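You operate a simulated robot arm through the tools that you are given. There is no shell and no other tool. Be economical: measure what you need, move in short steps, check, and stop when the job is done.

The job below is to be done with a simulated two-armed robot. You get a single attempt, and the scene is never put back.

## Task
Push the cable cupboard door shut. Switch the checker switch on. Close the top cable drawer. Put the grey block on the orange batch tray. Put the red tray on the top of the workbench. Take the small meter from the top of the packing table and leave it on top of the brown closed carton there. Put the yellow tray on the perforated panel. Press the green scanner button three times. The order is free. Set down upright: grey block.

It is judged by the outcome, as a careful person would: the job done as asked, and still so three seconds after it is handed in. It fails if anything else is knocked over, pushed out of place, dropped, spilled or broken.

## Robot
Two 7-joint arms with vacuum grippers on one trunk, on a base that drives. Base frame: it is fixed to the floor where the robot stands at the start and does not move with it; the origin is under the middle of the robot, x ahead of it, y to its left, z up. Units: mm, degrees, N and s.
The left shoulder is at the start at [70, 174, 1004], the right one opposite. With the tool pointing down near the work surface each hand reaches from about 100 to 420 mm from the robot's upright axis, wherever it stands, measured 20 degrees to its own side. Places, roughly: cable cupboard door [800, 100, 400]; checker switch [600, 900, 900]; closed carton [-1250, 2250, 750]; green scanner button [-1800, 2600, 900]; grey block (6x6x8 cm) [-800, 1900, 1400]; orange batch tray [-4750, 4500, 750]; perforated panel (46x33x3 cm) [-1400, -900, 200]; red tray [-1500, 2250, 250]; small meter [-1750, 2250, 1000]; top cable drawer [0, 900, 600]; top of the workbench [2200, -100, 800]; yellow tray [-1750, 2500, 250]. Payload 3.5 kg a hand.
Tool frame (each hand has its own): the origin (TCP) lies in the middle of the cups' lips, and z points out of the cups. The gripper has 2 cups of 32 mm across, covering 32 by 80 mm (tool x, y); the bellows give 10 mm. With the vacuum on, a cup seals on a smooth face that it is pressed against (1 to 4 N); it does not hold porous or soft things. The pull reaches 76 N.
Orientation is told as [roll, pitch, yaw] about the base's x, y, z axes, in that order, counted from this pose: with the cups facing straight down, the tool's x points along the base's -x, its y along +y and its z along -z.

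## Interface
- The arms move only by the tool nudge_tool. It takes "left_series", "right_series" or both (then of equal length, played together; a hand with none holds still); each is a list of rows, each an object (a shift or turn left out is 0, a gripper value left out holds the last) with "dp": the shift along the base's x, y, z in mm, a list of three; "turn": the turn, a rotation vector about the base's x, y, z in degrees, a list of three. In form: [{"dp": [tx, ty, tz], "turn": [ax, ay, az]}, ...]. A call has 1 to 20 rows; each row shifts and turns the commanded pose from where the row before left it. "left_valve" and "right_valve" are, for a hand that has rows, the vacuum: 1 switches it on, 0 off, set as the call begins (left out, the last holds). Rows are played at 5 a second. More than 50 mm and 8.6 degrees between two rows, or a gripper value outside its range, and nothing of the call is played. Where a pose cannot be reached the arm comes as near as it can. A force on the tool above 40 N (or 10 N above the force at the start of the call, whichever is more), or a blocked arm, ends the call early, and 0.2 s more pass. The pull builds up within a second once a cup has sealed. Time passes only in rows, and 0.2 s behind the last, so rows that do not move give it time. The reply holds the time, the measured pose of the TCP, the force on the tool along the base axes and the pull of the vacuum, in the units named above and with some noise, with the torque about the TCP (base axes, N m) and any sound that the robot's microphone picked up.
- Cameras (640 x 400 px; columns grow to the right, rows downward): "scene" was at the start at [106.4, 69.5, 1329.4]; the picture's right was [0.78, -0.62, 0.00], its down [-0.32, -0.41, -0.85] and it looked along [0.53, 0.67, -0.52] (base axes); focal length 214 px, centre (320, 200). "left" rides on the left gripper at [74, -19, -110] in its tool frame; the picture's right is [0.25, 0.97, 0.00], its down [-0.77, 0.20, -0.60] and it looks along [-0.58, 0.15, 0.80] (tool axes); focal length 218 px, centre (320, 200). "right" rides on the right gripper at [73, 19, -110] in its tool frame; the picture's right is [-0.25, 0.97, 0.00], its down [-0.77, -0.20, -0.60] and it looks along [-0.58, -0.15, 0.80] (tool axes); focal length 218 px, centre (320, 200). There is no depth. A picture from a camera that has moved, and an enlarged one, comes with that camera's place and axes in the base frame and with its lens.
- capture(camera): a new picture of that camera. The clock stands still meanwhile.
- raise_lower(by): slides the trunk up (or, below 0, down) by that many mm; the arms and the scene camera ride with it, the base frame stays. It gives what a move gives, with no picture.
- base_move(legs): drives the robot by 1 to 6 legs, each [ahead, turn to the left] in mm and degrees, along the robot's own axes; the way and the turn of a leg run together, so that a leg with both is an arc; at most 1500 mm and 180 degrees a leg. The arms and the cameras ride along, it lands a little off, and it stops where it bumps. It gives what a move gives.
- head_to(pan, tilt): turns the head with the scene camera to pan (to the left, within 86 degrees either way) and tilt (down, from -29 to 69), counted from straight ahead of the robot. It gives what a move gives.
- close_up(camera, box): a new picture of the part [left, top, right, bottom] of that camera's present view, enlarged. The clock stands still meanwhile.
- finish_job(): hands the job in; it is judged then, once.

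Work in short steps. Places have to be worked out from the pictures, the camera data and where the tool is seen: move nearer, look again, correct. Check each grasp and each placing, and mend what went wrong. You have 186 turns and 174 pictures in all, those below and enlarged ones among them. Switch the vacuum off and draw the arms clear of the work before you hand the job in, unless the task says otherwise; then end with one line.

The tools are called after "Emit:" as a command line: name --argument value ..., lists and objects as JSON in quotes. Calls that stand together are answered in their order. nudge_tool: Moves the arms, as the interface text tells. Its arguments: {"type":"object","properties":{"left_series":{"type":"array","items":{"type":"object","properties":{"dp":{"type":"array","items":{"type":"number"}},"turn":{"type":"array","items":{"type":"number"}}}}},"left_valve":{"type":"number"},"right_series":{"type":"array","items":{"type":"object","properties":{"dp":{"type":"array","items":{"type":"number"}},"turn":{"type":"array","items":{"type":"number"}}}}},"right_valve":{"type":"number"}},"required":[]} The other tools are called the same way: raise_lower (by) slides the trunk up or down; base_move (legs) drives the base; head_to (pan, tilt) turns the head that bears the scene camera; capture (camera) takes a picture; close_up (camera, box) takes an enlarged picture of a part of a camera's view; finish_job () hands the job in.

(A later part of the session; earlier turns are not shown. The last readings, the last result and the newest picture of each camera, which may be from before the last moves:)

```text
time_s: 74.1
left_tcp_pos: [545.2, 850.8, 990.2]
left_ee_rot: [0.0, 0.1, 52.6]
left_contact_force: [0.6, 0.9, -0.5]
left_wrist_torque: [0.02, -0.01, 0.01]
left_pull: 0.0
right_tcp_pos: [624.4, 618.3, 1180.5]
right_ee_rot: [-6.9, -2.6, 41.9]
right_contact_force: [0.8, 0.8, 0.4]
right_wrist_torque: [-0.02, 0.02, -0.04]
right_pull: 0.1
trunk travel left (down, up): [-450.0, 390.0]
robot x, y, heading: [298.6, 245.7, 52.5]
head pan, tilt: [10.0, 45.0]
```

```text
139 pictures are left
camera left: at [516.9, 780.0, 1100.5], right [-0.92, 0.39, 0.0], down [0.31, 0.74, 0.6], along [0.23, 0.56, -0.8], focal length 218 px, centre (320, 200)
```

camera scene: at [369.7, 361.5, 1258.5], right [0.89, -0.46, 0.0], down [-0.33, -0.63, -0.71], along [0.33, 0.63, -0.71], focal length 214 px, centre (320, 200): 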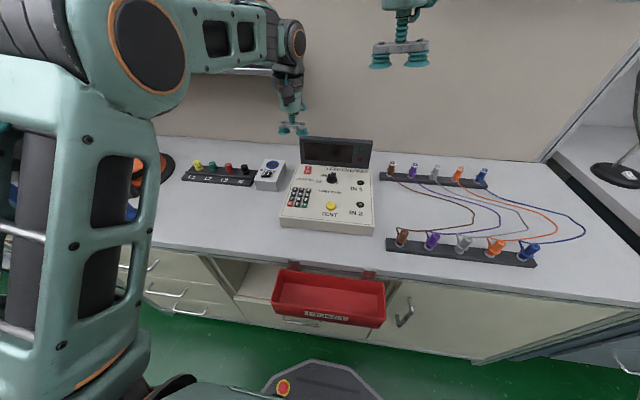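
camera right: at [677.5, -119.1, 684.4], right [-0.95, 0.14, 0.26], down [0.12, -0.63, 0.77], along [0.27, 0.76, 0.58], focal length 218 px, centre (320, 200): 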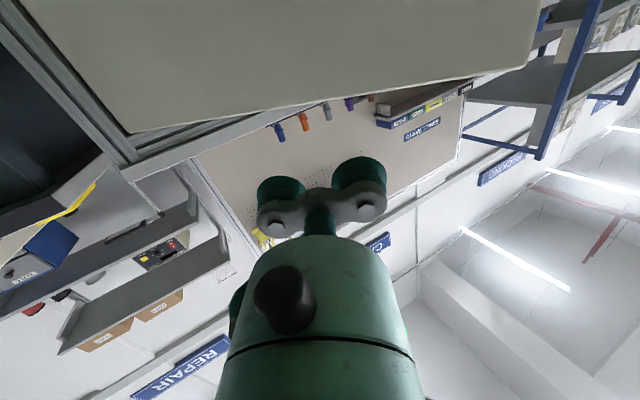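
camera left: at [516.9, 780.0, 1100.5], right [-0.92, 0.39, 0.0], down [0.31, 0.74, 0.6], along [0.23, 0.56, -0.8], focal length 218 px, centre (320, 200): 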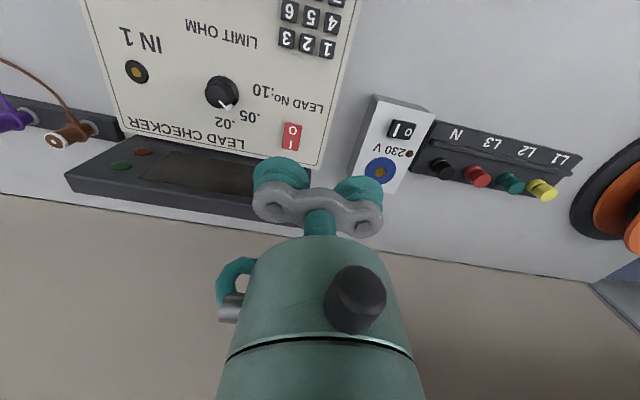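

The reach is fine. Rocker centre reads (584,854); I move so that the right-hand cup sits over its "I" end, stop at z≈890 and look.

Emit:
nudge_tool --left_series '[{"dp": [12, 12, -35]}, {"dp": [12.5, 12, -35]}, {"dp": [0, 0, -25]}]'

Emit:
capture --camera "left"

Emit:
close_up --camera "scene" --box '[240, 90, 400, 210]'

```text
time_s: 74.9
left_tcp_pos: [566.6, 871.9, 896.2]
left_ee_rot: [0.0, -0.1, 52.7]
left_contact_force: [-0.9, 0.1, -0.3]
left_wrist_torque: [0.0, 0.0, -0.04]
left_pull: 0.0
right_tcp_pos: [622.5, 618.0, 1180.5]
right_ee_rot: [-6.9, -2.7, 41.9]
right_contact_force: [0.1, 0.6, -0.1]
right_wrist_torque: [0.01, 0.0, 0.01]
right_pull: 0.2
trunk travel left (down, up): [-450.0, 390.0]
robot x, y, heading: [299.2, 249.4, 52.3]
head pan, tilt: [10.0, 45.0]
```

```text
138 pictures are left
camera left: at [538.1, 801.1, 1005.5], right [-0.92, 0.39, 0.0], down [0.31, 0.74, 0.6], along [0.23, 0.56, -0.8], focal length 218 px, centre (320, 200)
```

left: 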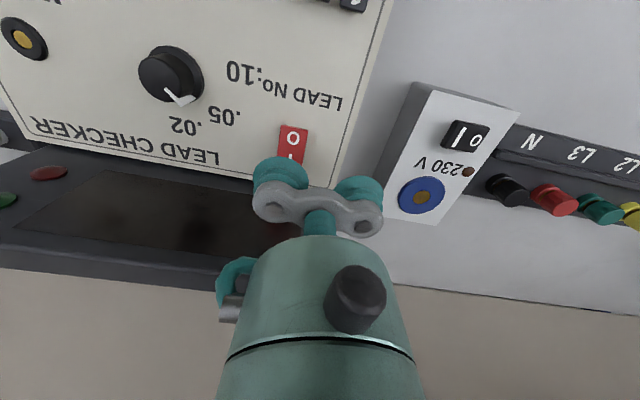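

```text
3.33 times, centred on (320, 150) of scene
camera zoom: at [368.1, 360.3, 1258.8], right [0.89, -0.46, 0.0], down [-0.33, -0.63, -0.71], along [0.33, 0.63, -0.71], focal length 715 px, centre (320, 367)
```

zoom: 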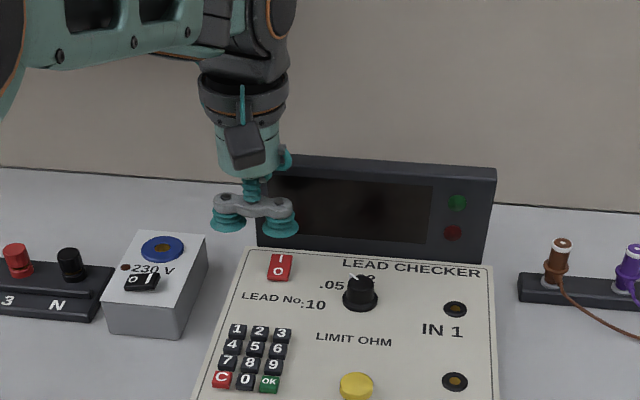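

The display stands close behind the rocker, so I yaw the tool 40° so that its body keeps in front of the display while one cup stays over the "I" end.

Emit:
nudge_tool --left_series '[{"dp": [-1, -3, 0], "turn": [0, 0, 8]}, {"dp": [-1, -3, 0], "turn": [0, 0, 8]}, {"dp": [-1, -3, 0], "turn": [0, 0, 8]}, {"dp": [-0.6, -2, 0], "turn": [0, 0, 8]}, {"dp": [0, -2, 0], "turn": [0, 0, 8]}, {"dp": [0, 0, -20]}]'

Emit:
capture --camera "left"

Emit:
close_up --camera "scene" --box '[250, 100, 370, 190]'

```text
time_s: 76.3
left_tcp_pos: [563.5, 859.3, 874.8]
left_ee_rot: [0.0, 0.2, 92.7]
left_contact_force: [-0.4, -0.4, -0.4]
left_wrist_torque: [0.01, 0.0, 0.03]
left_pull: 0.0
right_tcp_pos: [623.0, 618.5, 1180.0]
right_ee_rot: [-7.0, -2.8, 41.9]
right_contact_force: [-0.9, -0.2, 0.0]
right_wrist_torque: [-0.03, 0.0, -0.01]
right_pull: 0.1
trunk travel left (down, up): [-450.0, 390.0]
robot x, y, heading: [296.4, 249.2, 52.6]
head pan, tilt: [10.0, 45.0]
```

```text
136 pictures are left
camera left: at [587.8, 787.1, 985.2], right [-0.95, -0.3, 0.0], down [-0.24, 0.76, 0.6], along [-0.18, 0.58, -0.8], focal length 218 px, centre (320, 200)
```

left: 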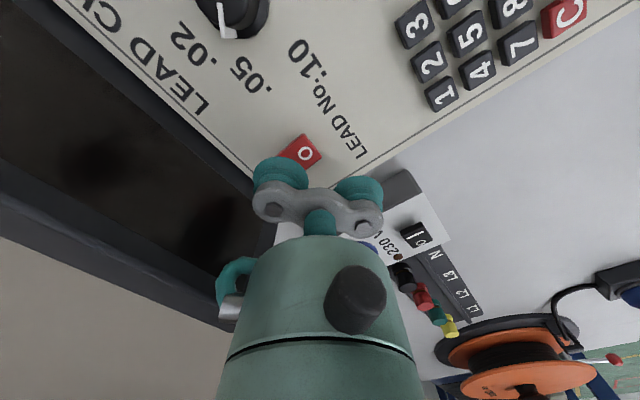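

```text
4.44 times, centred on (310, 145) of scene
camera zoom: at [368.4, 361.2, 1258.7], right [0.89, -0.46, 0.0], down [-0.33, -0.63, -0.71], along [0.33, 0.63, -0.71], focal length 953 px, centre (364, 444)
```

zoom: 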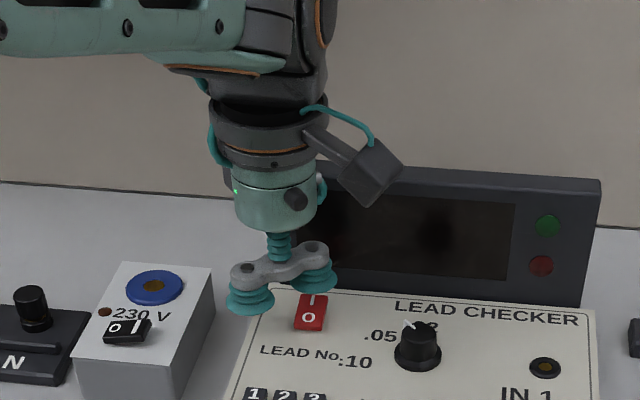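

The cup is over the "I" end. I press down in small steps.

Emit:
nudge_tool --left_series '[{"dp": [0, 0, -5]}, {"dp": [0, 0, -5]}, {"dp": [0, 0, -4]}, {"dp": [0, 0, -4]}, {"dp": [0, 0, -3]}, {"dp": [0, 0, -3]}]'

Emit:
close_up --camera "scene" --box '[250, 100, 370, 190]'

```text
time_s: 77.7
left_tcp_pos: [564.0, 858.7, 851.6]
left_ee_rot: [0.0, -0.1, 92.6]
left_contact_force: [-1.8, -0.8, 1.8]
left_wrist_torque: [0.01, -0.07, -0.04]
left_pull: 0.1
right_tcp_pos: [621.8, 617.1, 1181.1]
right_ee_rot: [-7.0, -2.7, 41.9]
right_contact_force: [0.0, 0.1, -0.7]
right_wrist_torque: [-0.01, 0.04, 0.03]
right_pull: 0.1
trunk travel left (down, up): [-450.0, 390.0]
robot x, y, heading: [302.9, 247.0, 52.6]
head pan, tilt: [10.0, 45.0]
```

```text
4.44 times, centred on (310, 145) of scene
camera zoom: at [367.7, 360.2, 1258.8], right [0.89, -0.46, 0.0], down [-0.33, -0.63, -0.71], along [0.33, 0.63, -0.71], focal length 953 px, centre (364, 444)
```

zoom: 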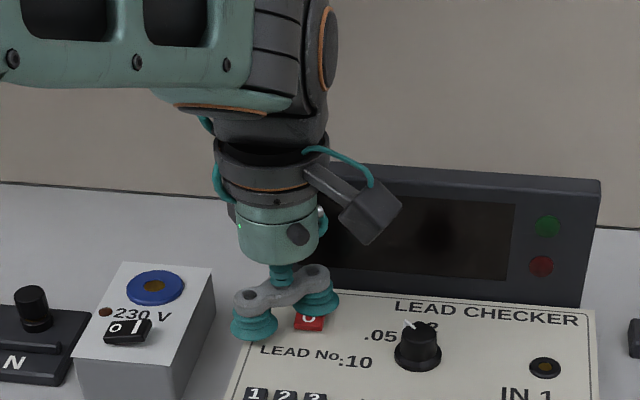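

Contact begins (1.8 N). I press a bit further and listen for a click.

Emit:
nudge_tool --left_series '[{"dp": [0, 0, -2]}, {"dp": [0, 0, -2]}, {"dp": [0, 0, -2]}, {"dp": [0, 0, -2]}]'

Emit:
close_up --camera "scene" --box '[250, 100, 370, 190]'

```text
time_s: 78.7
left_tcp_pos: [561.7, 858.5, 845.3]
left_ee_rot: [-0.1, -0.1, 92.7]
left_contact_force: [-5.4, -0.3, 9.3]
left_wrist_torque: [-0.01, -0.19, -0.03]
left_pull: 0.1
right_tcp_pos: [621.6, 615.9, 1181.7]
right_ee_rot: [-6.9, -2.8, 41.8]
right_contact_force: [0.0, -0.1, -0.2]
right_wrist_torque: [0.02, -0.02, 0.0]
right_pull: 0.0
trunk travel left (down, up): [-450.0, 390.0]
robot x, y, heading: [300.1, 248.5, 52.5]
head pan, tilt: [10.0, 45.0]
```

```text
4.44 times, centred on (310, 145) of scene
camera zoom: at [366.6, 359.3, 1259.1], right [0.89, -0.46, 0.0], down [-0.32, -0.63, -0.71], along [0.33, 0.63, -0.71], focal length 953 px, centre (364, 444)
```

zoom: 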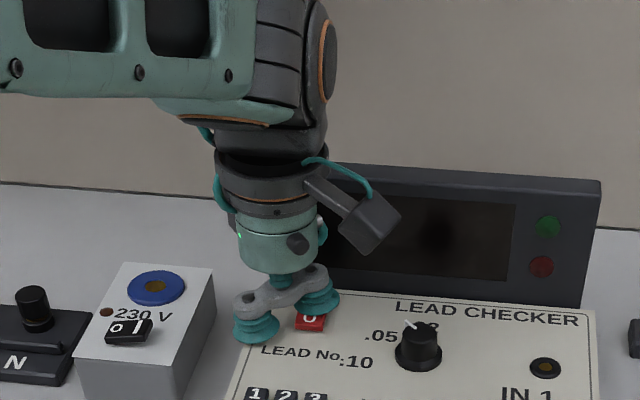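

9 N with no click heard. I lift and look at the rocker.

Emit:
nudge_tool --left_series '[{"dp": [0, 0, 15]}, {"dp": [-10, -15, 30]}, {"dp": [-20, -20, 30]}]'

Emit:
close_up --camera "left" --box '[200, 80, 400, 210]'

Emit:
close_up --camera "scene" --box '[250, 100, 370, 190]'

```text
time_s: 79.5
left_tcp_pos: [532.5, 825.9, 919.6]
left_ee_rot: [0.0, 0.0, 92.6]
left_contact_force: [-1.5, -0.1, 0.4]
left_wrist_torque: [0.01, -0.03, -0.01]
left_pull: 0.0
right_tcp_pos: [622.1, 616.1, 1182.0]
right_ee_rot: [-7.0, -2.8, 41.9]
right_contact_force: [-0.3, -0.5, -0.6]
right_wrist_torque: [0.02, 0.01, -0.03]
right_pull: 0.0
trunk travel left (down, up): [-450.0, 390.0]
robot x, y, heading: [300.2, 249.0, 52.6]
head pan, tilt: [10.0, 45.0]
```

```text
3.08 times, centred on (300, 145) of left
camera zoom: at [556.3, 752.8, 1029.9], right [-0.96, -0.3, 0.0], down [-0.24, 0.76, 0.6], along [-0.18, 0.58, -0.8], focal length 672 px, centre (382, 369)
```

zoom: 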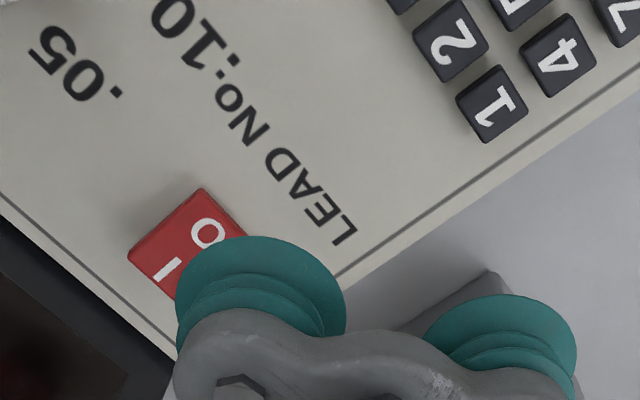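

```text
4.44 times, centred on (310, 145) of scene
camera zoom: at [367.0, 359.4, 1258.9], right [0.89, -0.46, 0.0], down [-0.33, -0.63, -0.71], along [0.33, 0.63, -0.71], focal length 953 px, centre (364, 444)
```

zoom: 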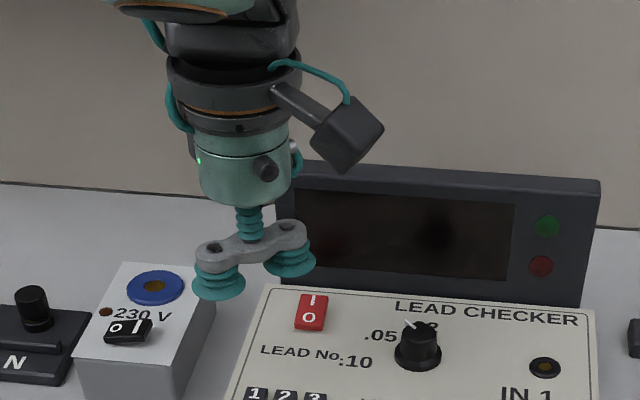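

I zoom in on the rocker for its tilt.

Emit:
close_up --camera "scene" --box '[292, 145, 324, 167]'

Emit:
close_up --camera "left" --box '[225, 130, 295, 180]'

```text
16.00 times, centred on (308, 156) of scene
camera zoom: at [367.0, 359.4, 1258.9], right [0.89, -0.46, 0.0], down [-0.33, -0.63, -0.71], along [0.33, 0.63, -0.71], focal length 3432 px, centre (512, 904)
```

zoom: 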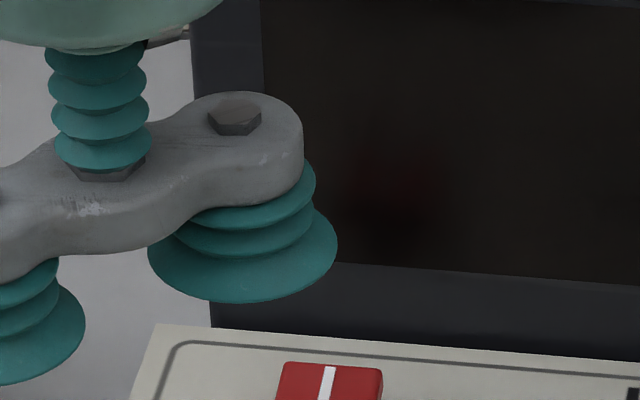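

```text
8.00 times, centred on (260, 155) of left
camera zoom: at [556.3, 752.8, 1029.9], right [-0.96, -0.3, 0.0], down [-0.24, 0.76, 0.6], along [-0.18, 0.58, -0.8], focal length 1746 px, centre (800, 560)
```

zoom: 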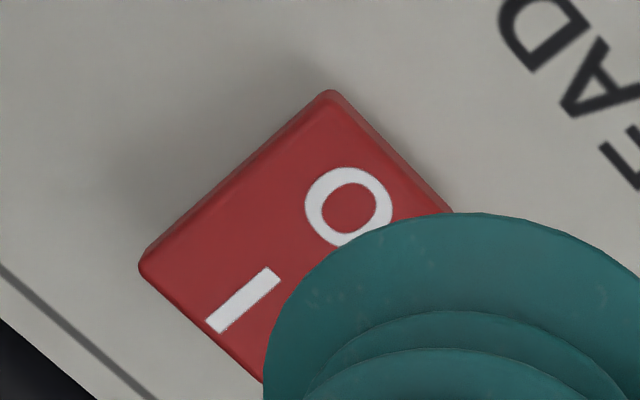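

I move the hand a bit left and look at the rocker from the head camera and hand camera at high zoom.

Emit:
nudge_tool --left_series '[{"dp": [-40, 10, 30]}, {"dp": [-40, 10, 30], "turn": [0, 0, -8]}]'

Emit:
close_up --camera "scene" --box '[292, 150, 324, 172]'

Emit:
capture --camera "left"

```text
refused: row 1 steps farther than a row can; nothing moved
```

```text
16.00 times, centred on (308, 161) of scene
camera zoom: at [367.0, 359.4, 1258.9], right [0.89, -0.46, 0.0], down [-0.33, -0.63, -0.71], along [0.33, 0.63, -0.71], focal length 3432 px, centre (512, 824)
```

zoom: 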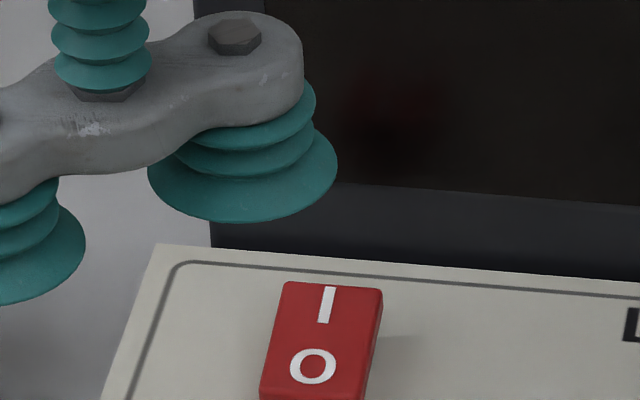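

```text
127 pictures are left
camera left: at [556.3, 752.8, 1029.9], right [-0.96, -0.3, 0.0], down [-0.24, 0.76, 0.6], along [-0.18, 0.58, -0.8], focal length 218 px, centre (320, 200)
```

left: 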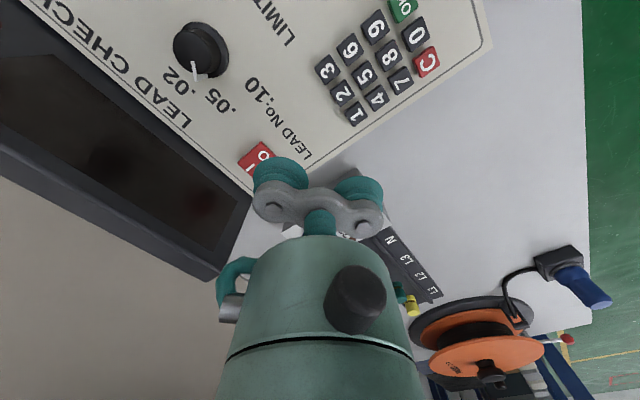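

I view the rest of the rocker.

Emit:
close_up --camera "scene" --box '[300, 156, 322, 171]'

```text
16.00 times, centred on (311, 164) of scene
camera zoom: at [367.0, 359.4, 1258.9], right [0.89, -0.46, 0.0], down [-0.33, -0.63, -0.71], along [0.33, 0.63, -0.71], focal length 3432 px, centre (464, 784)
```

zoom: 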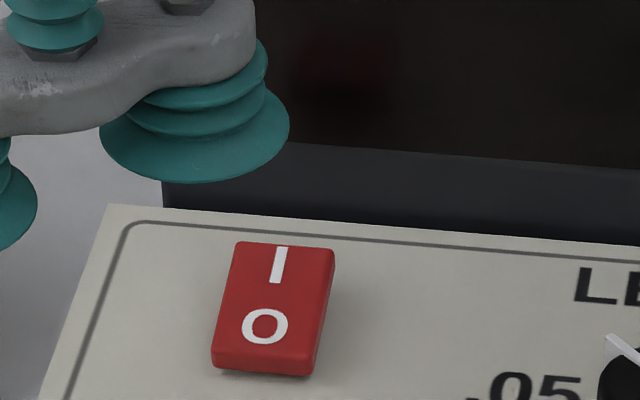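

The tilt is hard to judge; pressing "I" again is harmless, so I press it once more with the cup's rim placed further back, clear of the "O" half.

Emit:
nudge_tool --left_series '[{"dp": [15, 20, -20]}, {"dp": [15, 18.6, -20]}, {"dp": [0, 0, -15]}, {"dp": [0, 0, -10]}, {"dp": [0, 0, -3]}, {"dp": [0, 0, -3]}, {"dp": [0, 0, -2]}, {"dp": [0, 0, -2]}, {"dp": [0, 0, -2]}]'

Emit:
close_up --camera "scene" --box '[280, 130, 340, 175]'

```text
time_s: 81.5
left_tcp_pos: [561.3, 865.5, 842.1]
left_ee_rot: [-0.2, 0.1, 92.8]
left_contact_force: [-8.2, 7.5, 10.2]
left_wrist_torque: [-0.2, -0.24, 0.04]
left_pull: 0.0
right_tcp_pos: [619.6, 618.5, 1181.8]
right_ee_rot: [-7.1, -2.8, 42.0]
right_contact_force: [0.0, -0.4, -0.5]
right_wrist_torque: [-0.01, -0.04, 0.02]
right_pull: 0.1
trunk travel left (down, up): [-450.0, 390.0]
robot x, y, heading: [297.0, 251.2, 52.9]
head pan, tilt: [10.0, 45.0]
```

```text
8.89 times, centred on (310, 152) of scene
camera zoom: at [366.0, 360.7, 1259.0], right [0.89, -0.46, 0.0], down [-0.32, -0.63, -0.71], along [0.33, 0.63, -0.71], focal length 1906 px, centre (409, 622)
```

zoom: 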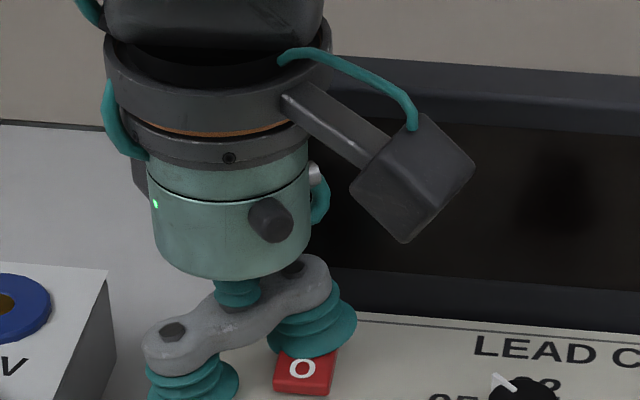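

I lift and check again.

Emit:
nudge_tool --left_series '[{"dp": [0, 0, 20]}, {"dp": [-15, -20, 30]}, {"dp": [-30, -20, 10]}, {"dp": [-40, 0, 0]}]'

Emit:
close_up --camera "scene" --box '[300, 156, 322, 171]'

Emit:
close_up --camera "left" --box '[200, 100, 320, 180]'

```text
time_s: 82.5
left_tcp_pos: [478.7, 822.7, 900.9]
left_ee_rot: [-0.1, 0.0, 92.6]
left_contact_force: [-0.3, -0.7, 1.0]
left_wrist_torque: [-0.01, -0.02, 0.01]
left_pull: 0.1
right_tcp_pos: [621.4, 616.6, 1181.3]
right_ee_rot: [-7.1, -2.8, 42.0]
right_contact_force: [0.0, 0.7, 1.0]
right_wrist_torque: [-0.02, -0.05, 0.0]
right_pull: 0.0
trunk travel left (down, up): [-450.0, 390.0]
robot x, y, heading: [295.9, 248.1, 52.7]
head pan, tilt: [10.0, 45.0]
```

```text
16.00 times, centred on (311, 164) of scene
camera zoom: at [366.4, 360.7, 1258.8], right [0.89, -0.46, 0.0], down [-0.33, -0.63, -0.71], along [0.33, 0.63, -0.71], focal length 3432 px, centre (464, 784)
```

zoom: 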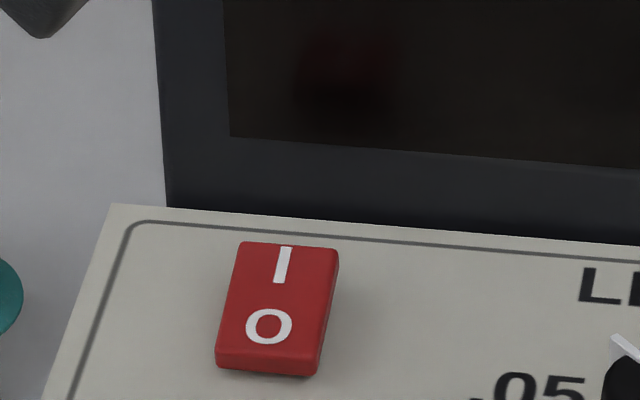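

```text
5.00 times, centred on (260, 140) of left
camera zoom: at [503.0, 750.9, 1011.9], right [-0.96, -0.3, 0.0], down [-0.24, 0.76, 0.6], along [-0.18, 0.58, -0.8], focal length 1091 px, centre (620, 500)
```

zoom: 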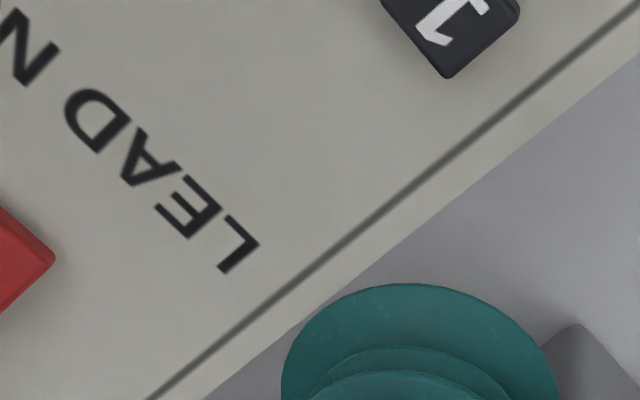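

I look at the rocker's profile from the hand camera, which now is to its left-front.

Emit:
close_up --camera "left" --box '[150, 105, 230, 165]'

Emit:
close_up --camera "left" --box '[360, 100, 520, 220]'

```text
6.67 times, centred on (190, 135) of left
camera zoom: at [503.0, 750.9, 1011.9], right [-0.96, -0.3, 0.0], down [-0.24, 0.76, 0.6], along [-0.18, 0.58, -0.8], focal length 1455 px, centre (1187, 633)
```

zoom: 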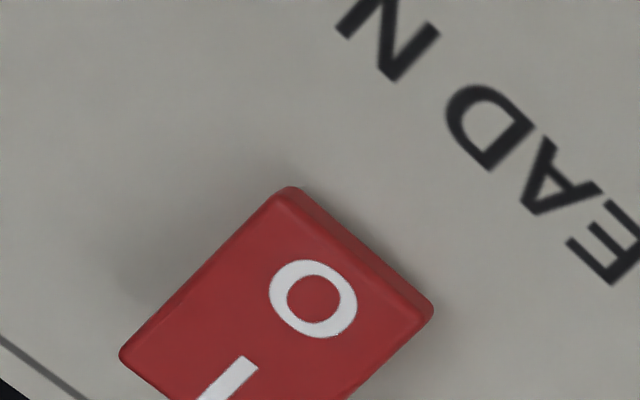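

```text
3.33 times, centred on (440, 160) of left
camera zoom: at [503.0, 750.9, 1011.9], right [-0.96, -0.3, 0.0], down [-0.24, 0.76, 0.6], along [-0.18, 0.58, -0.8], focal length 728 px, centre (-80, 333)
```

zoom: 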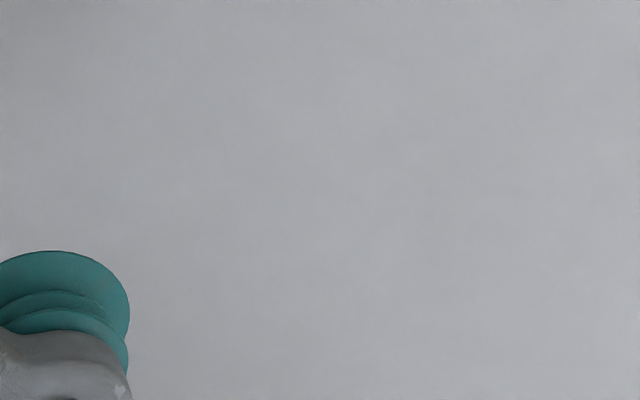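

The profile is still ambiguous. I turn the left hand to yaw 53° and tilt it forward so its camera sees the rocker from a low front angle.

Emit:
nudge_tool --left_series '[{"dp": [-5, -8, 5], "turn": [0, 0, -8]}, {"dp": [-5, -8, 5], "turn": [0, 0, -8]}, {"dp": [0, -5, 0], "turn": [0, 0, -8]}, {"turn": [0, 0, -8]}, {"turn": [0, 0, -8]}, {"turn": [6.6, -5.1, 0]}, {"turn": [6.6, -5.1, 0]}, {"turn": [6.6, -5.1, 0]}, {"turn": [6.6, -5.1, 0]}, {"turn": [6.6, -5.1, 0]}]'

Emit:
capture --camera "left"

```text
time_s: 84.7
left_tcp_pos: [468.9, 802.0, 911.1]
left_ee_rot: [-0.2, -41.9, 52.7]
left_contact_force: [0.1, -1.3, -0.5]
left_wrist_torque: [-0.05, 0.0, -0.01]
left_pull: 0.1
right_tcp_pos: [623.0, 617.7, 1181.7]
right_ee_rot: [-7.0, -2.6, 41.9]
right_contact_force: [-0.5, 0.6, -0.2]
right_wrist_torque: [0.0, 0.02, -0.01]
right_pull: 0.1
trunk travel left (down, up): [-450.0, 390.0]
robot x, y, heading: [297.3, 246.5, 52.4]
head pan, tilt: [10.0, 45.0]
```

```text
120 pictures are left
camera left: at [407.2, 688.6, 944.9], right [-0.88, 0.44, -0.17], down [-0.06, 0.26, 0.96], along [0.47, 0.86, -0.2], focal length 218 px, centre (320, 200)
```

left: 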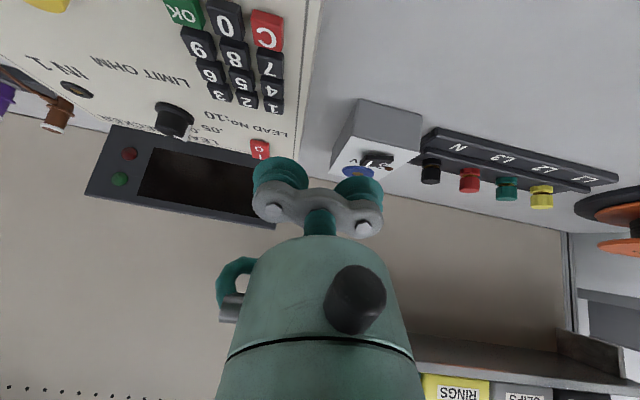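

Emit:
close_up --camera "left" --box '[230, 125, 294, 170]'

Emit:
close_up --camera "left" --box '[330, 135, 410, 185]'

```text
8.89 times, centred on (262, 148) of left
camera zoom: at [407.2, 688.6, 944.9], right [-0.88, 0.44, -0.17], down [-0.06, 0.26, 0.96], along [0.47, 0.86, -0.2], focal length 1940 px, centre (836, 667)
```

zoom: 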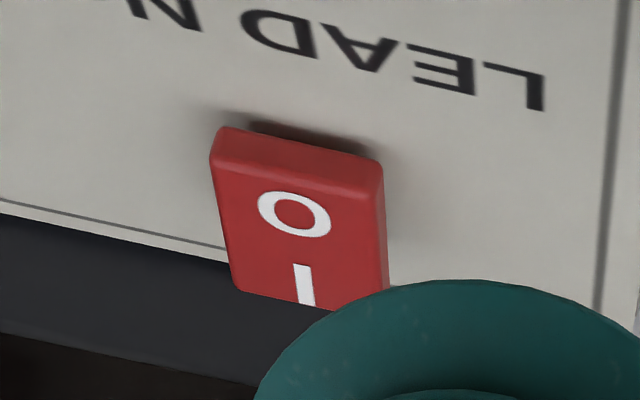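

```text
8.00 times, centred on (370, 160) of left
camera zoom: at [407.2, 688.6, 944.9], right [-0.88, 0.44, -0.17], down [-0.06, 0.26, 0.96], along [0.47, 0.86, -0.2], focal length 1746 px, centre (-80, 520)
```

zoom: 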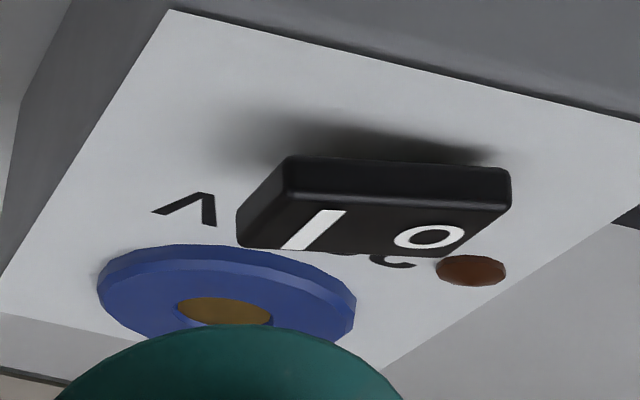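

The view suggests the rocker hasn't toggled. I re-approach upright with yaw ≈133° so one cup presses only the extreme "I" end while the tool body stays off the display.

Emit:
nudge_tool --left_series '[{"dp": [0, 0, 5], "turn": [-6.6, 5.1, 0]}, {"dp": [0, 0, 5], "turn": [-6.6, 5.1, 0]}, {"turn": [-6.6, 5.1, 0]}, {"turn": [-6.6, 5.1, 0]}, {"turn": [-6.6, 5.1, 0]}, {"dp": [10, 4, 0], "turn": [0, 0, 8]}, {"dp": [10, 4, 0], "turn": [0, 0, 8]}, {"dp": [10, 5, 0], "turn": [0, 0, 8]}, {"dp": [10, 5, 0], "turn": [0, 0, 8]}, {"dp": [10, 5, 0], "turn": [0, 0, 8]}, {"dp": [11, 5, 0], "turn": [0, 0, 8]}, {"dp": [11, 5, 0], "turn": [0, 0, 8]}, {"dp": [11, 5, 0], "turn": [0, 0, 8]}, {"dp": [11, 5, -15], "turn": [0, 0, 8]}, {"dp": [11, 5, -15], "turn": [0, 0, 8]}]'

Emit:
close_up --camera "scene" --box '[260, 110, 360, 180]'

```text
time_s: 87.9
left_tcp_pos: [575.1, 850.0, 890.5]
left_ee_rot: [-0.1, 0.1, 132.8]
left_contact_force: [0.3, 0.6, 0.0]
left_wrist_torque: [-0.01, 0.03, -0.01]
left_pull: 0.1
right_tcp_pos: [624.0, 618.1, 1180.2]
right_ee_rot: [-7.0, -2.6, 41.9]
right_contact_force: [0.7, -0.2, -0.7]
right_wrist_torque: [0.04, 0.0, -0.02]
right_pull: 0.1
trunk travel left (down, up): [-450.0, 390.0]
robot x, y, heading: [298.1, 247.7, 52.6]
head pan, tilt: [10.0, 45.0]
```

```text
5.71 times, centred on (310, 145) of scene
camera zoom: at [368.6, 360.9, 1258.7], right [0.89, -0.46, 0.0], down [-0.33, -0.63, -0.71], along [0.33, 0.63, -0.71], focal length 1226 px, centre (377, 514)
```

zoom: 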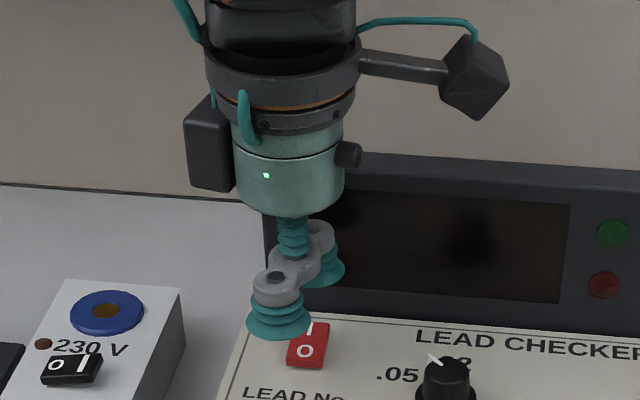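

The far cup is above the "I" end, body clear of the display. I press down.

Emit:
nudge_tool --left_series '[{"dp": [0, 0, -15]}, {"dp": [0, 0, -15]}, {"dp": [0, 0, -5]}, {"dp": [0, 0, -3]}, {"dp": [0, 0, -3]}, {"dp": [0, 0, -2]}, {"dp": [0, 0, -2]}, {"dp": [0, 0, -2]}]'

Emit:
close_up --camera "scene" --box '[270, 120, 350, 180]'

```text
time_s: 89.7
left_tcp_pos: [573.0, 849.6, 845.6]
left_ee_rot: [-0.2, -0.1, 132.6]
left_contact_force: [-4.6, -3.2, 11.6]
left_wrist_torque: [0.1, -0.14, -0.02]
left_pull: 0.1
right_tcp_pos: [621.8, 616.4, 1181.3]
right_ee_rot: [-7.0, -2.8, 41.9]
right_contact_force: [0.2, -0.1, 0.2]
right_wrist_torque: [0.01, 0.01, 0.0]
right_pull: 0.0
trunk travel left (down, up): [-450.0, 390.0]
robot x, y, heading: [298.2, 249.4, 52.9]
head pan, tilt: [10.0, 45.0]
```

```text
6.67 times, centred on (310, 150) of scene
camera zoom: at [366.6, 358.7, 1259.1], right [0.89, -0.46, 0.0], down [-0.33, -0.63, -0.71], along [0.33, 0.63, -0.71], focal length 1430 px, centre (387, 533)
```

zoom: 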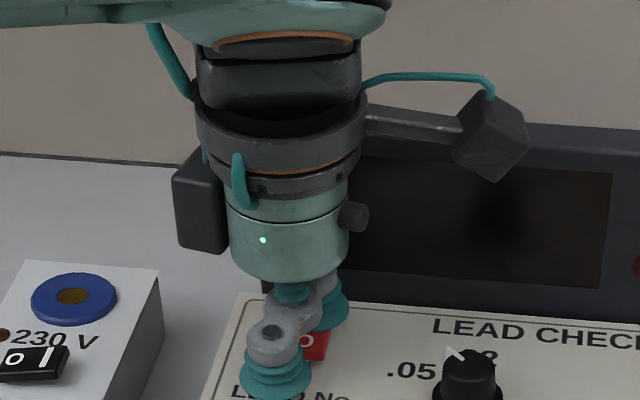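

11.6 N so far. I press 5 mm further.

Emit:
nudge_tool --left_series '[{"dp": [0, 0, -2.5]}, {"dp": [0, 0, -2.5]}, {"dp": [0, 0, 0]}]'

Emit:
nudge_tool --left_series '[{"dp": [0, 0, 20]}, {"dp": [-10, -15, 30]}, {"dp": [-30, -20, 10]}, {"dp": [-40, 0, 0]}, {"dp": [-40, 0, 0]}]'

Emit:
close_up --camera "scene" --box '[300, 156, 322, 171]'

Emit:
close_up --camera "scene" --box '[250, 120, 390, 220]'

```text
time_s: 90.5
left_tcp_pos: [570.4, 848.3, 842.9]
left_ee_rot: [-0.4, 0.1, 132.8]
left_contact_force: [-12.0, -9.0, 28.5]
left_wrist_torque: [0.26, -0.32, -0.04]
left_pull: 0.1
right_tcp_pos: [619.6, 612.8, 1182.7]
right_ee_rot: [-6.9, -3.0, 41.9]
right_contact_force: [-0.2, -0.6, -0.5]
right_wrist_torque: [-0.01, -0.02, 0.03]
right_pull: 0.1
trunk travel left (down, up): [-450.0, 390.0]
robot x, y, heading: [298.4, 248.7, 52.9]
head pan, tilt: [10.0, 45.0]
```

```text
time_s: 91.7
left_tcp_pos: [452.8, 817.3, 901.2]
left_ee_rot: [-0.2, 0.1, 132.6]
left_contact_force: [0.4, -0.2, 0.2]
left_wrist_torque: [-0.02, -0.02, 0.01]
left_pull: 0.0
right_tcp_pos: [621.1, 618.4, 1181.9]
right_ee_rot: [-7.0, -2.8, 41.9]
right_contact_force: [0.2, 0.1, 0.2]
right_wrist_torque: [-0.01, -0.03, 0.0]
right_pull: 0.1
trunk travel left (down, up): [-450.0, 390.0]
robot x, y, heading: [300.9, 247.7, 52.4]
head pan, tilt: [10.0, 45.0]
```

```text
16.00 times, centred on (311, 164) of scene
camera zoom: at [366.4, 360.3, 1258.9], right [0.89, -0.46, 0.0], down [-0.33, -0.63, -0.71], along [0.33, 0.63, -0.71], focal length 3432 px, centre (464, 784)
```

zoom: 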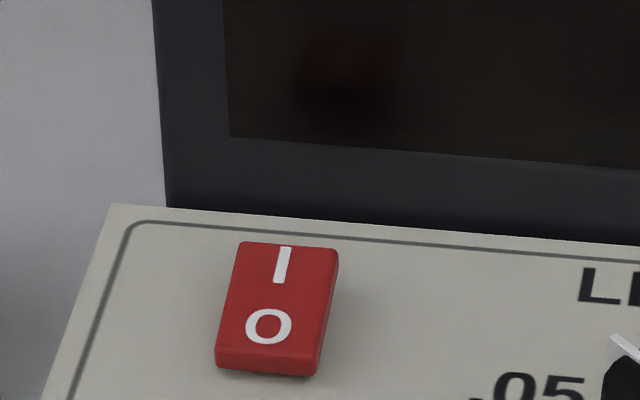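

```text
4.00 times, centred on (320, 170) of scene
camera zoom: at [366.4, 360.3, 1258.9], right [0.89, -0.46, 0.0], down [-0.33, -0.63, -0.71], along [0.33, 0.63, -0.71], focal length 858 px, centre (320, 320)
```

zoom: 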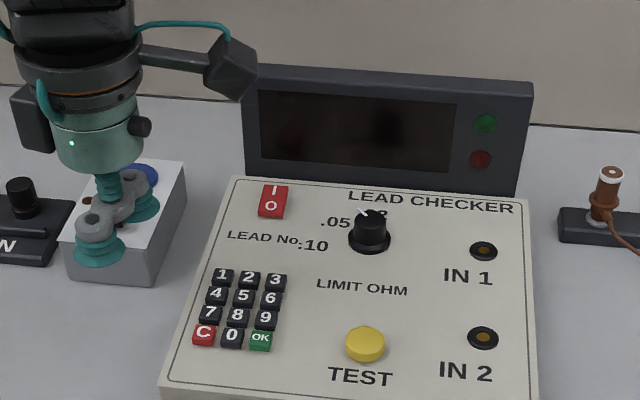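

28 N changed nothing, but I now judge the near cup was also resting on the rocker's "O" end (rocker ≈32 mm long), balancing the press. I'll use the tilted tool (42°) so only the lower lip of one cup touches the "I" end.

Emit:
nudge_tool --left_series '[{"dp": [0, 0, 5], "turn": [0, 0, -8]}, {"dp": [0, 0, 5], "turn": [0, 0, -8]}, {"dp": [0, 0, 5], "turn": [0, 0, -8]}, {"dp": [0, 0, 5], "turn": [0, 0, -8]}, {"turn": [0, 0, -8]}, {"turn": [0, 0, -8]}, {"turn": [0, 0, -8]}, {"turn": [0, 0, -8]}, {"turn": [0, 0, -8]}, {"turn": [0, 0, -8]}, {"dp": [15, 8, 0], "turn": [6.6, -5.1, 0]}, {"dp": [15, 8, 0], "turn": [6.6, -5.1, 0]}, {"dp": [24, 12, 0], "turn": [6.6, -5.1, 0]}, {"dp": [30, 16, 0], "turn": [6.6, -5.1, 0]}, {"dp": [40, 25, -15], "turn": [6.6, -5.1, 0]}, {"dp": [0, 0, -20]}]'

Emit:
capture --camera "left"

Emit:
close_up --camera "scene" --box '[260, 110, 360, 180]'

```text
time_s: 95.1
left_tcp_pos: [574.1, 885.6, 886.5]
left_ee_rot: [-0.5, -41.8, 52.8]
left_contact_force: [1.0, -1.0, 0.4]
left_wrist_torque: [0.0, 0.02, -0.03]
left_pull: 0.0
right_tcp_pos: [621.9, 616.9, 1180.7]
right_ee_rot: [-7.0, -2.7, 41.9]
right_contact_force: [-0.5, 0.5, -0.9]
right_wrist_torque: [0.04, -0.03, -0.02]
right_pull: 0.0
trunk travel left (down, up): [-450.0, 390.0]
robot x, y, heading: [298.9, 249.7, 52.5]
head pan, tilt: [10.0, 45.0]
```

```text
113 pictures are left
camera left: at [513.4, 771.1, 919.4], right [-0.88, 0.44, -0.17], down [-0.06, 0.26, 0.96], along [0.47, 0.86, -0.2], focal length 218 px, centre (320, 200)
```

left: 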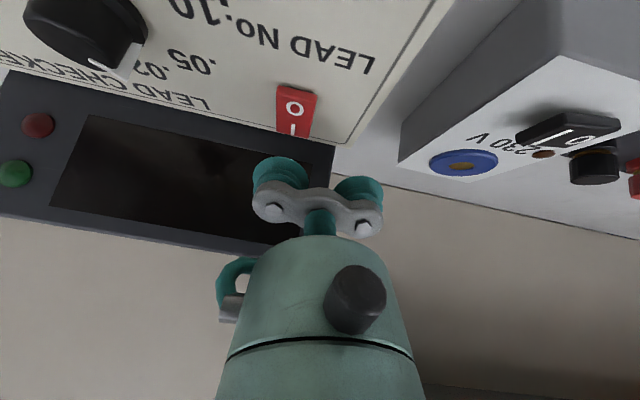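

```text
5.71 times, centred on (310, 145) of scene
camera zoom: at [367.3, 360.3, 1258.9], right [0.89, -0.46, 0.0], down [-0.33, -0.63, -0.71], along [0.33, 0.63, -0.71], focal length 1226 px, centre (377, 514)
```

zoom: 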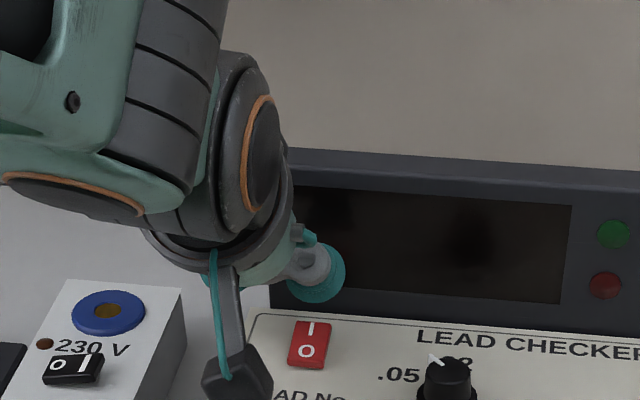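

The right cup's lower lip is over the "I" end. I press down gently.

Emit:
nudge_tool --left_series '[{"dp": [2, 1, -12]}, {"dp": [0, 0, -5]}, {"dp": [0, 0, -4]}, {"dp": [0, 0, -3]}, {"dp": [0, 0, -3]}, {"dp": [0, 0, -3]}]'

Emit:
close_up --camera "scene" --box '[285, 135, 345, 175]'

Emit:
close_up --camera "left" --box '[230, 70, 350, 190]'

```text
time_s: 96.5
left_tcp_pos: [579.8, 886.7, 855.8]
left_ee_rot: [-0.4, -42.0, 52.8]
left_contact_force: [1.6, 5.5, 10.9]
left_wrist_torque: [-0.35, -0.14, 0.12]
left_pull: 0.1
right_tcp_pos: [622.4, 617.5, 1182.1]
right_ee_rot: [-7.1, -2.7, 41.8]
right_contact_force: [0.0, -0.5, 0.5]
right_wrist_torque: [0.01, 0.02, 0.02]
right_pull: 0.0
trunk travel left (down, up): [-450.0, 390.0]
robot x, y, heading: [303.0, 250.6, 52.6]
head pan, tilt: [10.0, 45.0]
```

```text
10.00 times, centred on (315, 155) of scene
camera zoom: at [367.7, 360.0, 1259.0], right [0.89, -0.46, 0.0], down [-0.33, -0.63, -0.71], along [0.33, 0.63, -0.71], focal length 2145 px, centre (370, 650)
```

zoom: 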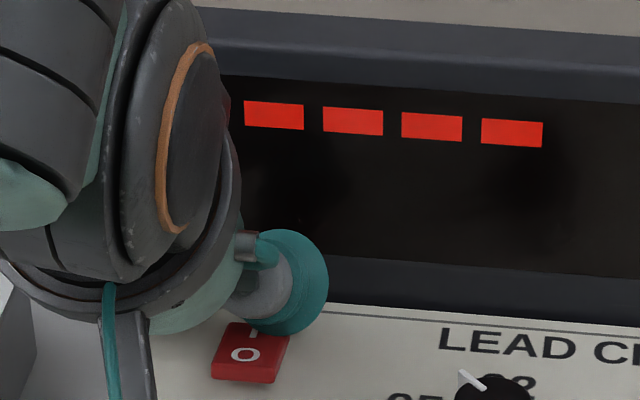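

```text
3.33 times, centred on (290, 130) of left
camera zoom: at [518.1, 772.8, 888.4], right [-0.88, 0.44, -0.17], down [-0.06, 0.26, 0.96], along [0.47, 0.86, -0.2], focal length 728 px, centre (420, 433)
```

zoom: 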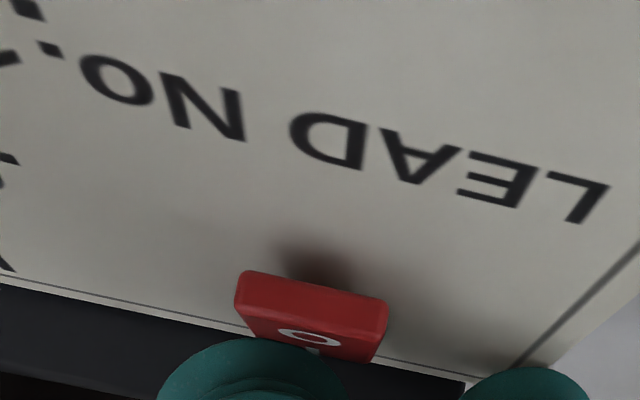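

The display lit up — the checker is on. I lift straight off and confirm it stays on, then untilt and withdraw.

Emit:
nudge_tool --left_series '[{"dp": [0, 0, 15]}, {"dp": [-10, -15, 25]}, {"dp": [-20, -25, 25]}, {"dp": [-20, -25, 25], "turn": [-6.6, 5.1, 0]}, {"dp": [-20, -25, 25], "turn": [-6.6, 5.1, 0]}, {"dp": [-20, -25, 25], "turn": [-6.6, 5.1, 0]}, {"dp": [-20, -25, 25], "turn": [-6.6, 5.1, 0]}, {"dp": [-20, -25, 25], "turn": [-6.6, 5.1, 0]}, {"dp": [-25, -25, 25]}, {"dp": [-25, -25, 25]}]'

Emit:
capture --camera "scene"

```text
time_s: 98.7
left_tcp_pos: [400.5, 670.0, 1095.2]
left_ee_rot: [-0.2, 0.0, 52.5]
left_contact_force: [0.0, -0.2, 0.0]
left_wrist_torque: [0.02, -0.04, -0.02]
left_pull: 0.1
right_tcp_pos: [622.4, 617.0, 1181.6]
right_ee_rot: [-7.0, -2.6, 41.9]
right_contact_force: [0.4, -0.2, -0.7]
right_wrist_torque: [-0.01, -0.03, -0.01]
right_pull: 0.0
trunk travel left (down, up): [-450.0, 390.0]
robot x, y, heading: [299.0, 249.5, 52.4]
head pan, tilt: [10.0, 45.0]
```

```text
109 pictures are left
camera scene: at [367.4, 360.0, 1258.8], right [0.89, -0.46, 0.0], down [-0.33, -0.63, -0.71], along [0.33, 0.63, -0.71], focal length 214 px, centre (320, 200)
```

scene: 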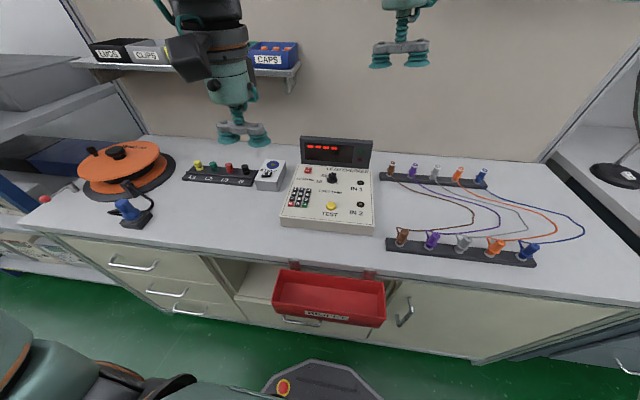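

The checker shows "----" and stays on; other things undisturbed. I back off, turn left along the aisle and look at the way toward the packing table.

Emit:
base_move --legs '[[-300, 0], [0, 90]]'

Emit:
head_to --pan -15 --tilt 25

Emit:
capture --camera "scene"

```text
time_s: 104.5
left_tcp_pos: [-302.0, 109.9, 1096.2]
left_ee_rot: [0.0, 0.0, 143.1]
left_contact_force: [0.3, 1.0, 0.1]
left_wrist_torque: [-0.04, 0.03, 0.0]
left_pull: 0.0
right_tcp_pos: [-251.2, 332.1, 1181.1]
right_ee_rot: [-7.0, -2.7, 132.4]
right_contact_force: [-0.4, 0.5, -0.2]
right_wrist_torque: [-0.01, 0.0, 0.02]
right_pull: 0.0
trunk travel left (down, up): [-450.0, 390.0]
robot x, y, heading: [122.0, 13.8, 143.1]
head pan, tilt: [10.0, 45.0]
```

```text
time_s: 105.4
left_tcp_pos: [-302.3, 110.0, 1094.4]
left_ee_rot: [-0.1, 0.0, 143.1]
left_contact_force: [-0.2, -0.1, -0.8]
left_wrist_torque: [0.01, 0.0, -0.03]
left_pull: 0.0
right_tcp_pos: [-251.2, 332.1, 1180.9]
right_ee_rot: [-6.9, -2.7, 132.5]
right_contact_force: [-0.4, -0.6, 0.1]
right_wrist_torque: [-0.01, 0.02, -0.03]
right_pull: 0.0
trunk travel left (down, up): [-450.0, 390.0]
robot x, y, heading: [117.7, 11.8, 143.2]
head pan, tilt: [-15.0, 25.0]
```

```text
108 pictures are left
camera scene: at [23.0, 113.8, 1289.3], right [0.79, 0.62, 0.0], down [0.26, -0.33, -0.91], along [-0.56, 0.71, -0.42], focal length 214 px, centre (320, 200)
```

scene: 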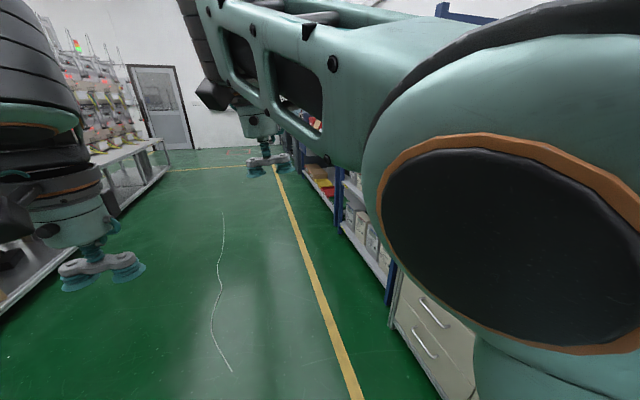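

The way along the yellow line is free; I keep right of the white mark on the floor. I drive to about l=2400 and turn to face the packing table.

Emit:
base_move --legs '[[0, -1.5], [1500, 0], [950, 0], [0, -88.5]]'

Emit:
head_to --pan 0 --tilt 30

Emit:
capture --camera "scene"

```text
time_s: 121.5
left_tcp_pos: [-1662.1, 1977.0, 1094.5]
left_ee_rot: [-0.1, 0.1, 52.0]
left_contact_force: [0.4, -0.4, 0.8]
left_wrist_torque: [0.01, -0.04, 0.01]
left_pull: 0.0
right_tcp_pos: [-1440.7, 1921.0, 1180.5]
right_ee_rot: [-7.0, -2.8, 41.2]
right_contact_force: [-0.1, 0.3, 0.3]
right_wrist_torque: [0.0, 0.03, 0.04]
right_pull: 0.2
trunk travel left (down, up): [-450.0, 390.0]
robot x, y, heading: [-1769.5, 1554.5, 51.9]
head pan, tilt: [-15.0, 25.0]
```

```text
time_s: 122.2
left_tcp_pos: [-1661.6, 1978.1, 1093.6]
left_ee_rot: [0.0, 0.0, 52.0]
left_contact_force: [0.0, 0.2, -0.1]
left_wrist_torque: [0.0, 0.02, 0.0]
left_pull: 0.0
right_tcp_pos: [-1440.5, 1921.7, 1181.3]
right_ee_rot: [-6.8, -2.7, 41.3]
right_contact_force: [0.0, 0.0, -1.3]
right_wrist_torque: [0.03, -0.02, -0.02]
right_pull: 0.0
trunk travel left (down, up): [-450.0, 390.0]
robot x, y, heading: [-1764.5, 1556.7, 51.8]
head pan, tilt: [0.0, 30.0]
```

```text
107 pictures are left
camera scene: at [-1681.3, 1666.2, 1281.4], right [0.79, -0.62, 0.0], down [-0.31, -0.39, -0.87], along [0.53, 0.68, -0.5], focal length 214 px, centre (320, 200)
```

scene: 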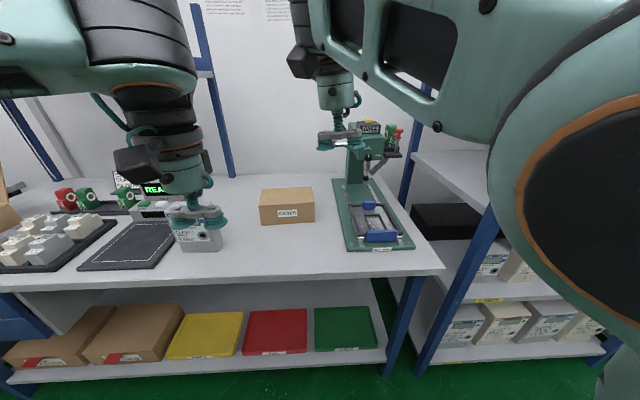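

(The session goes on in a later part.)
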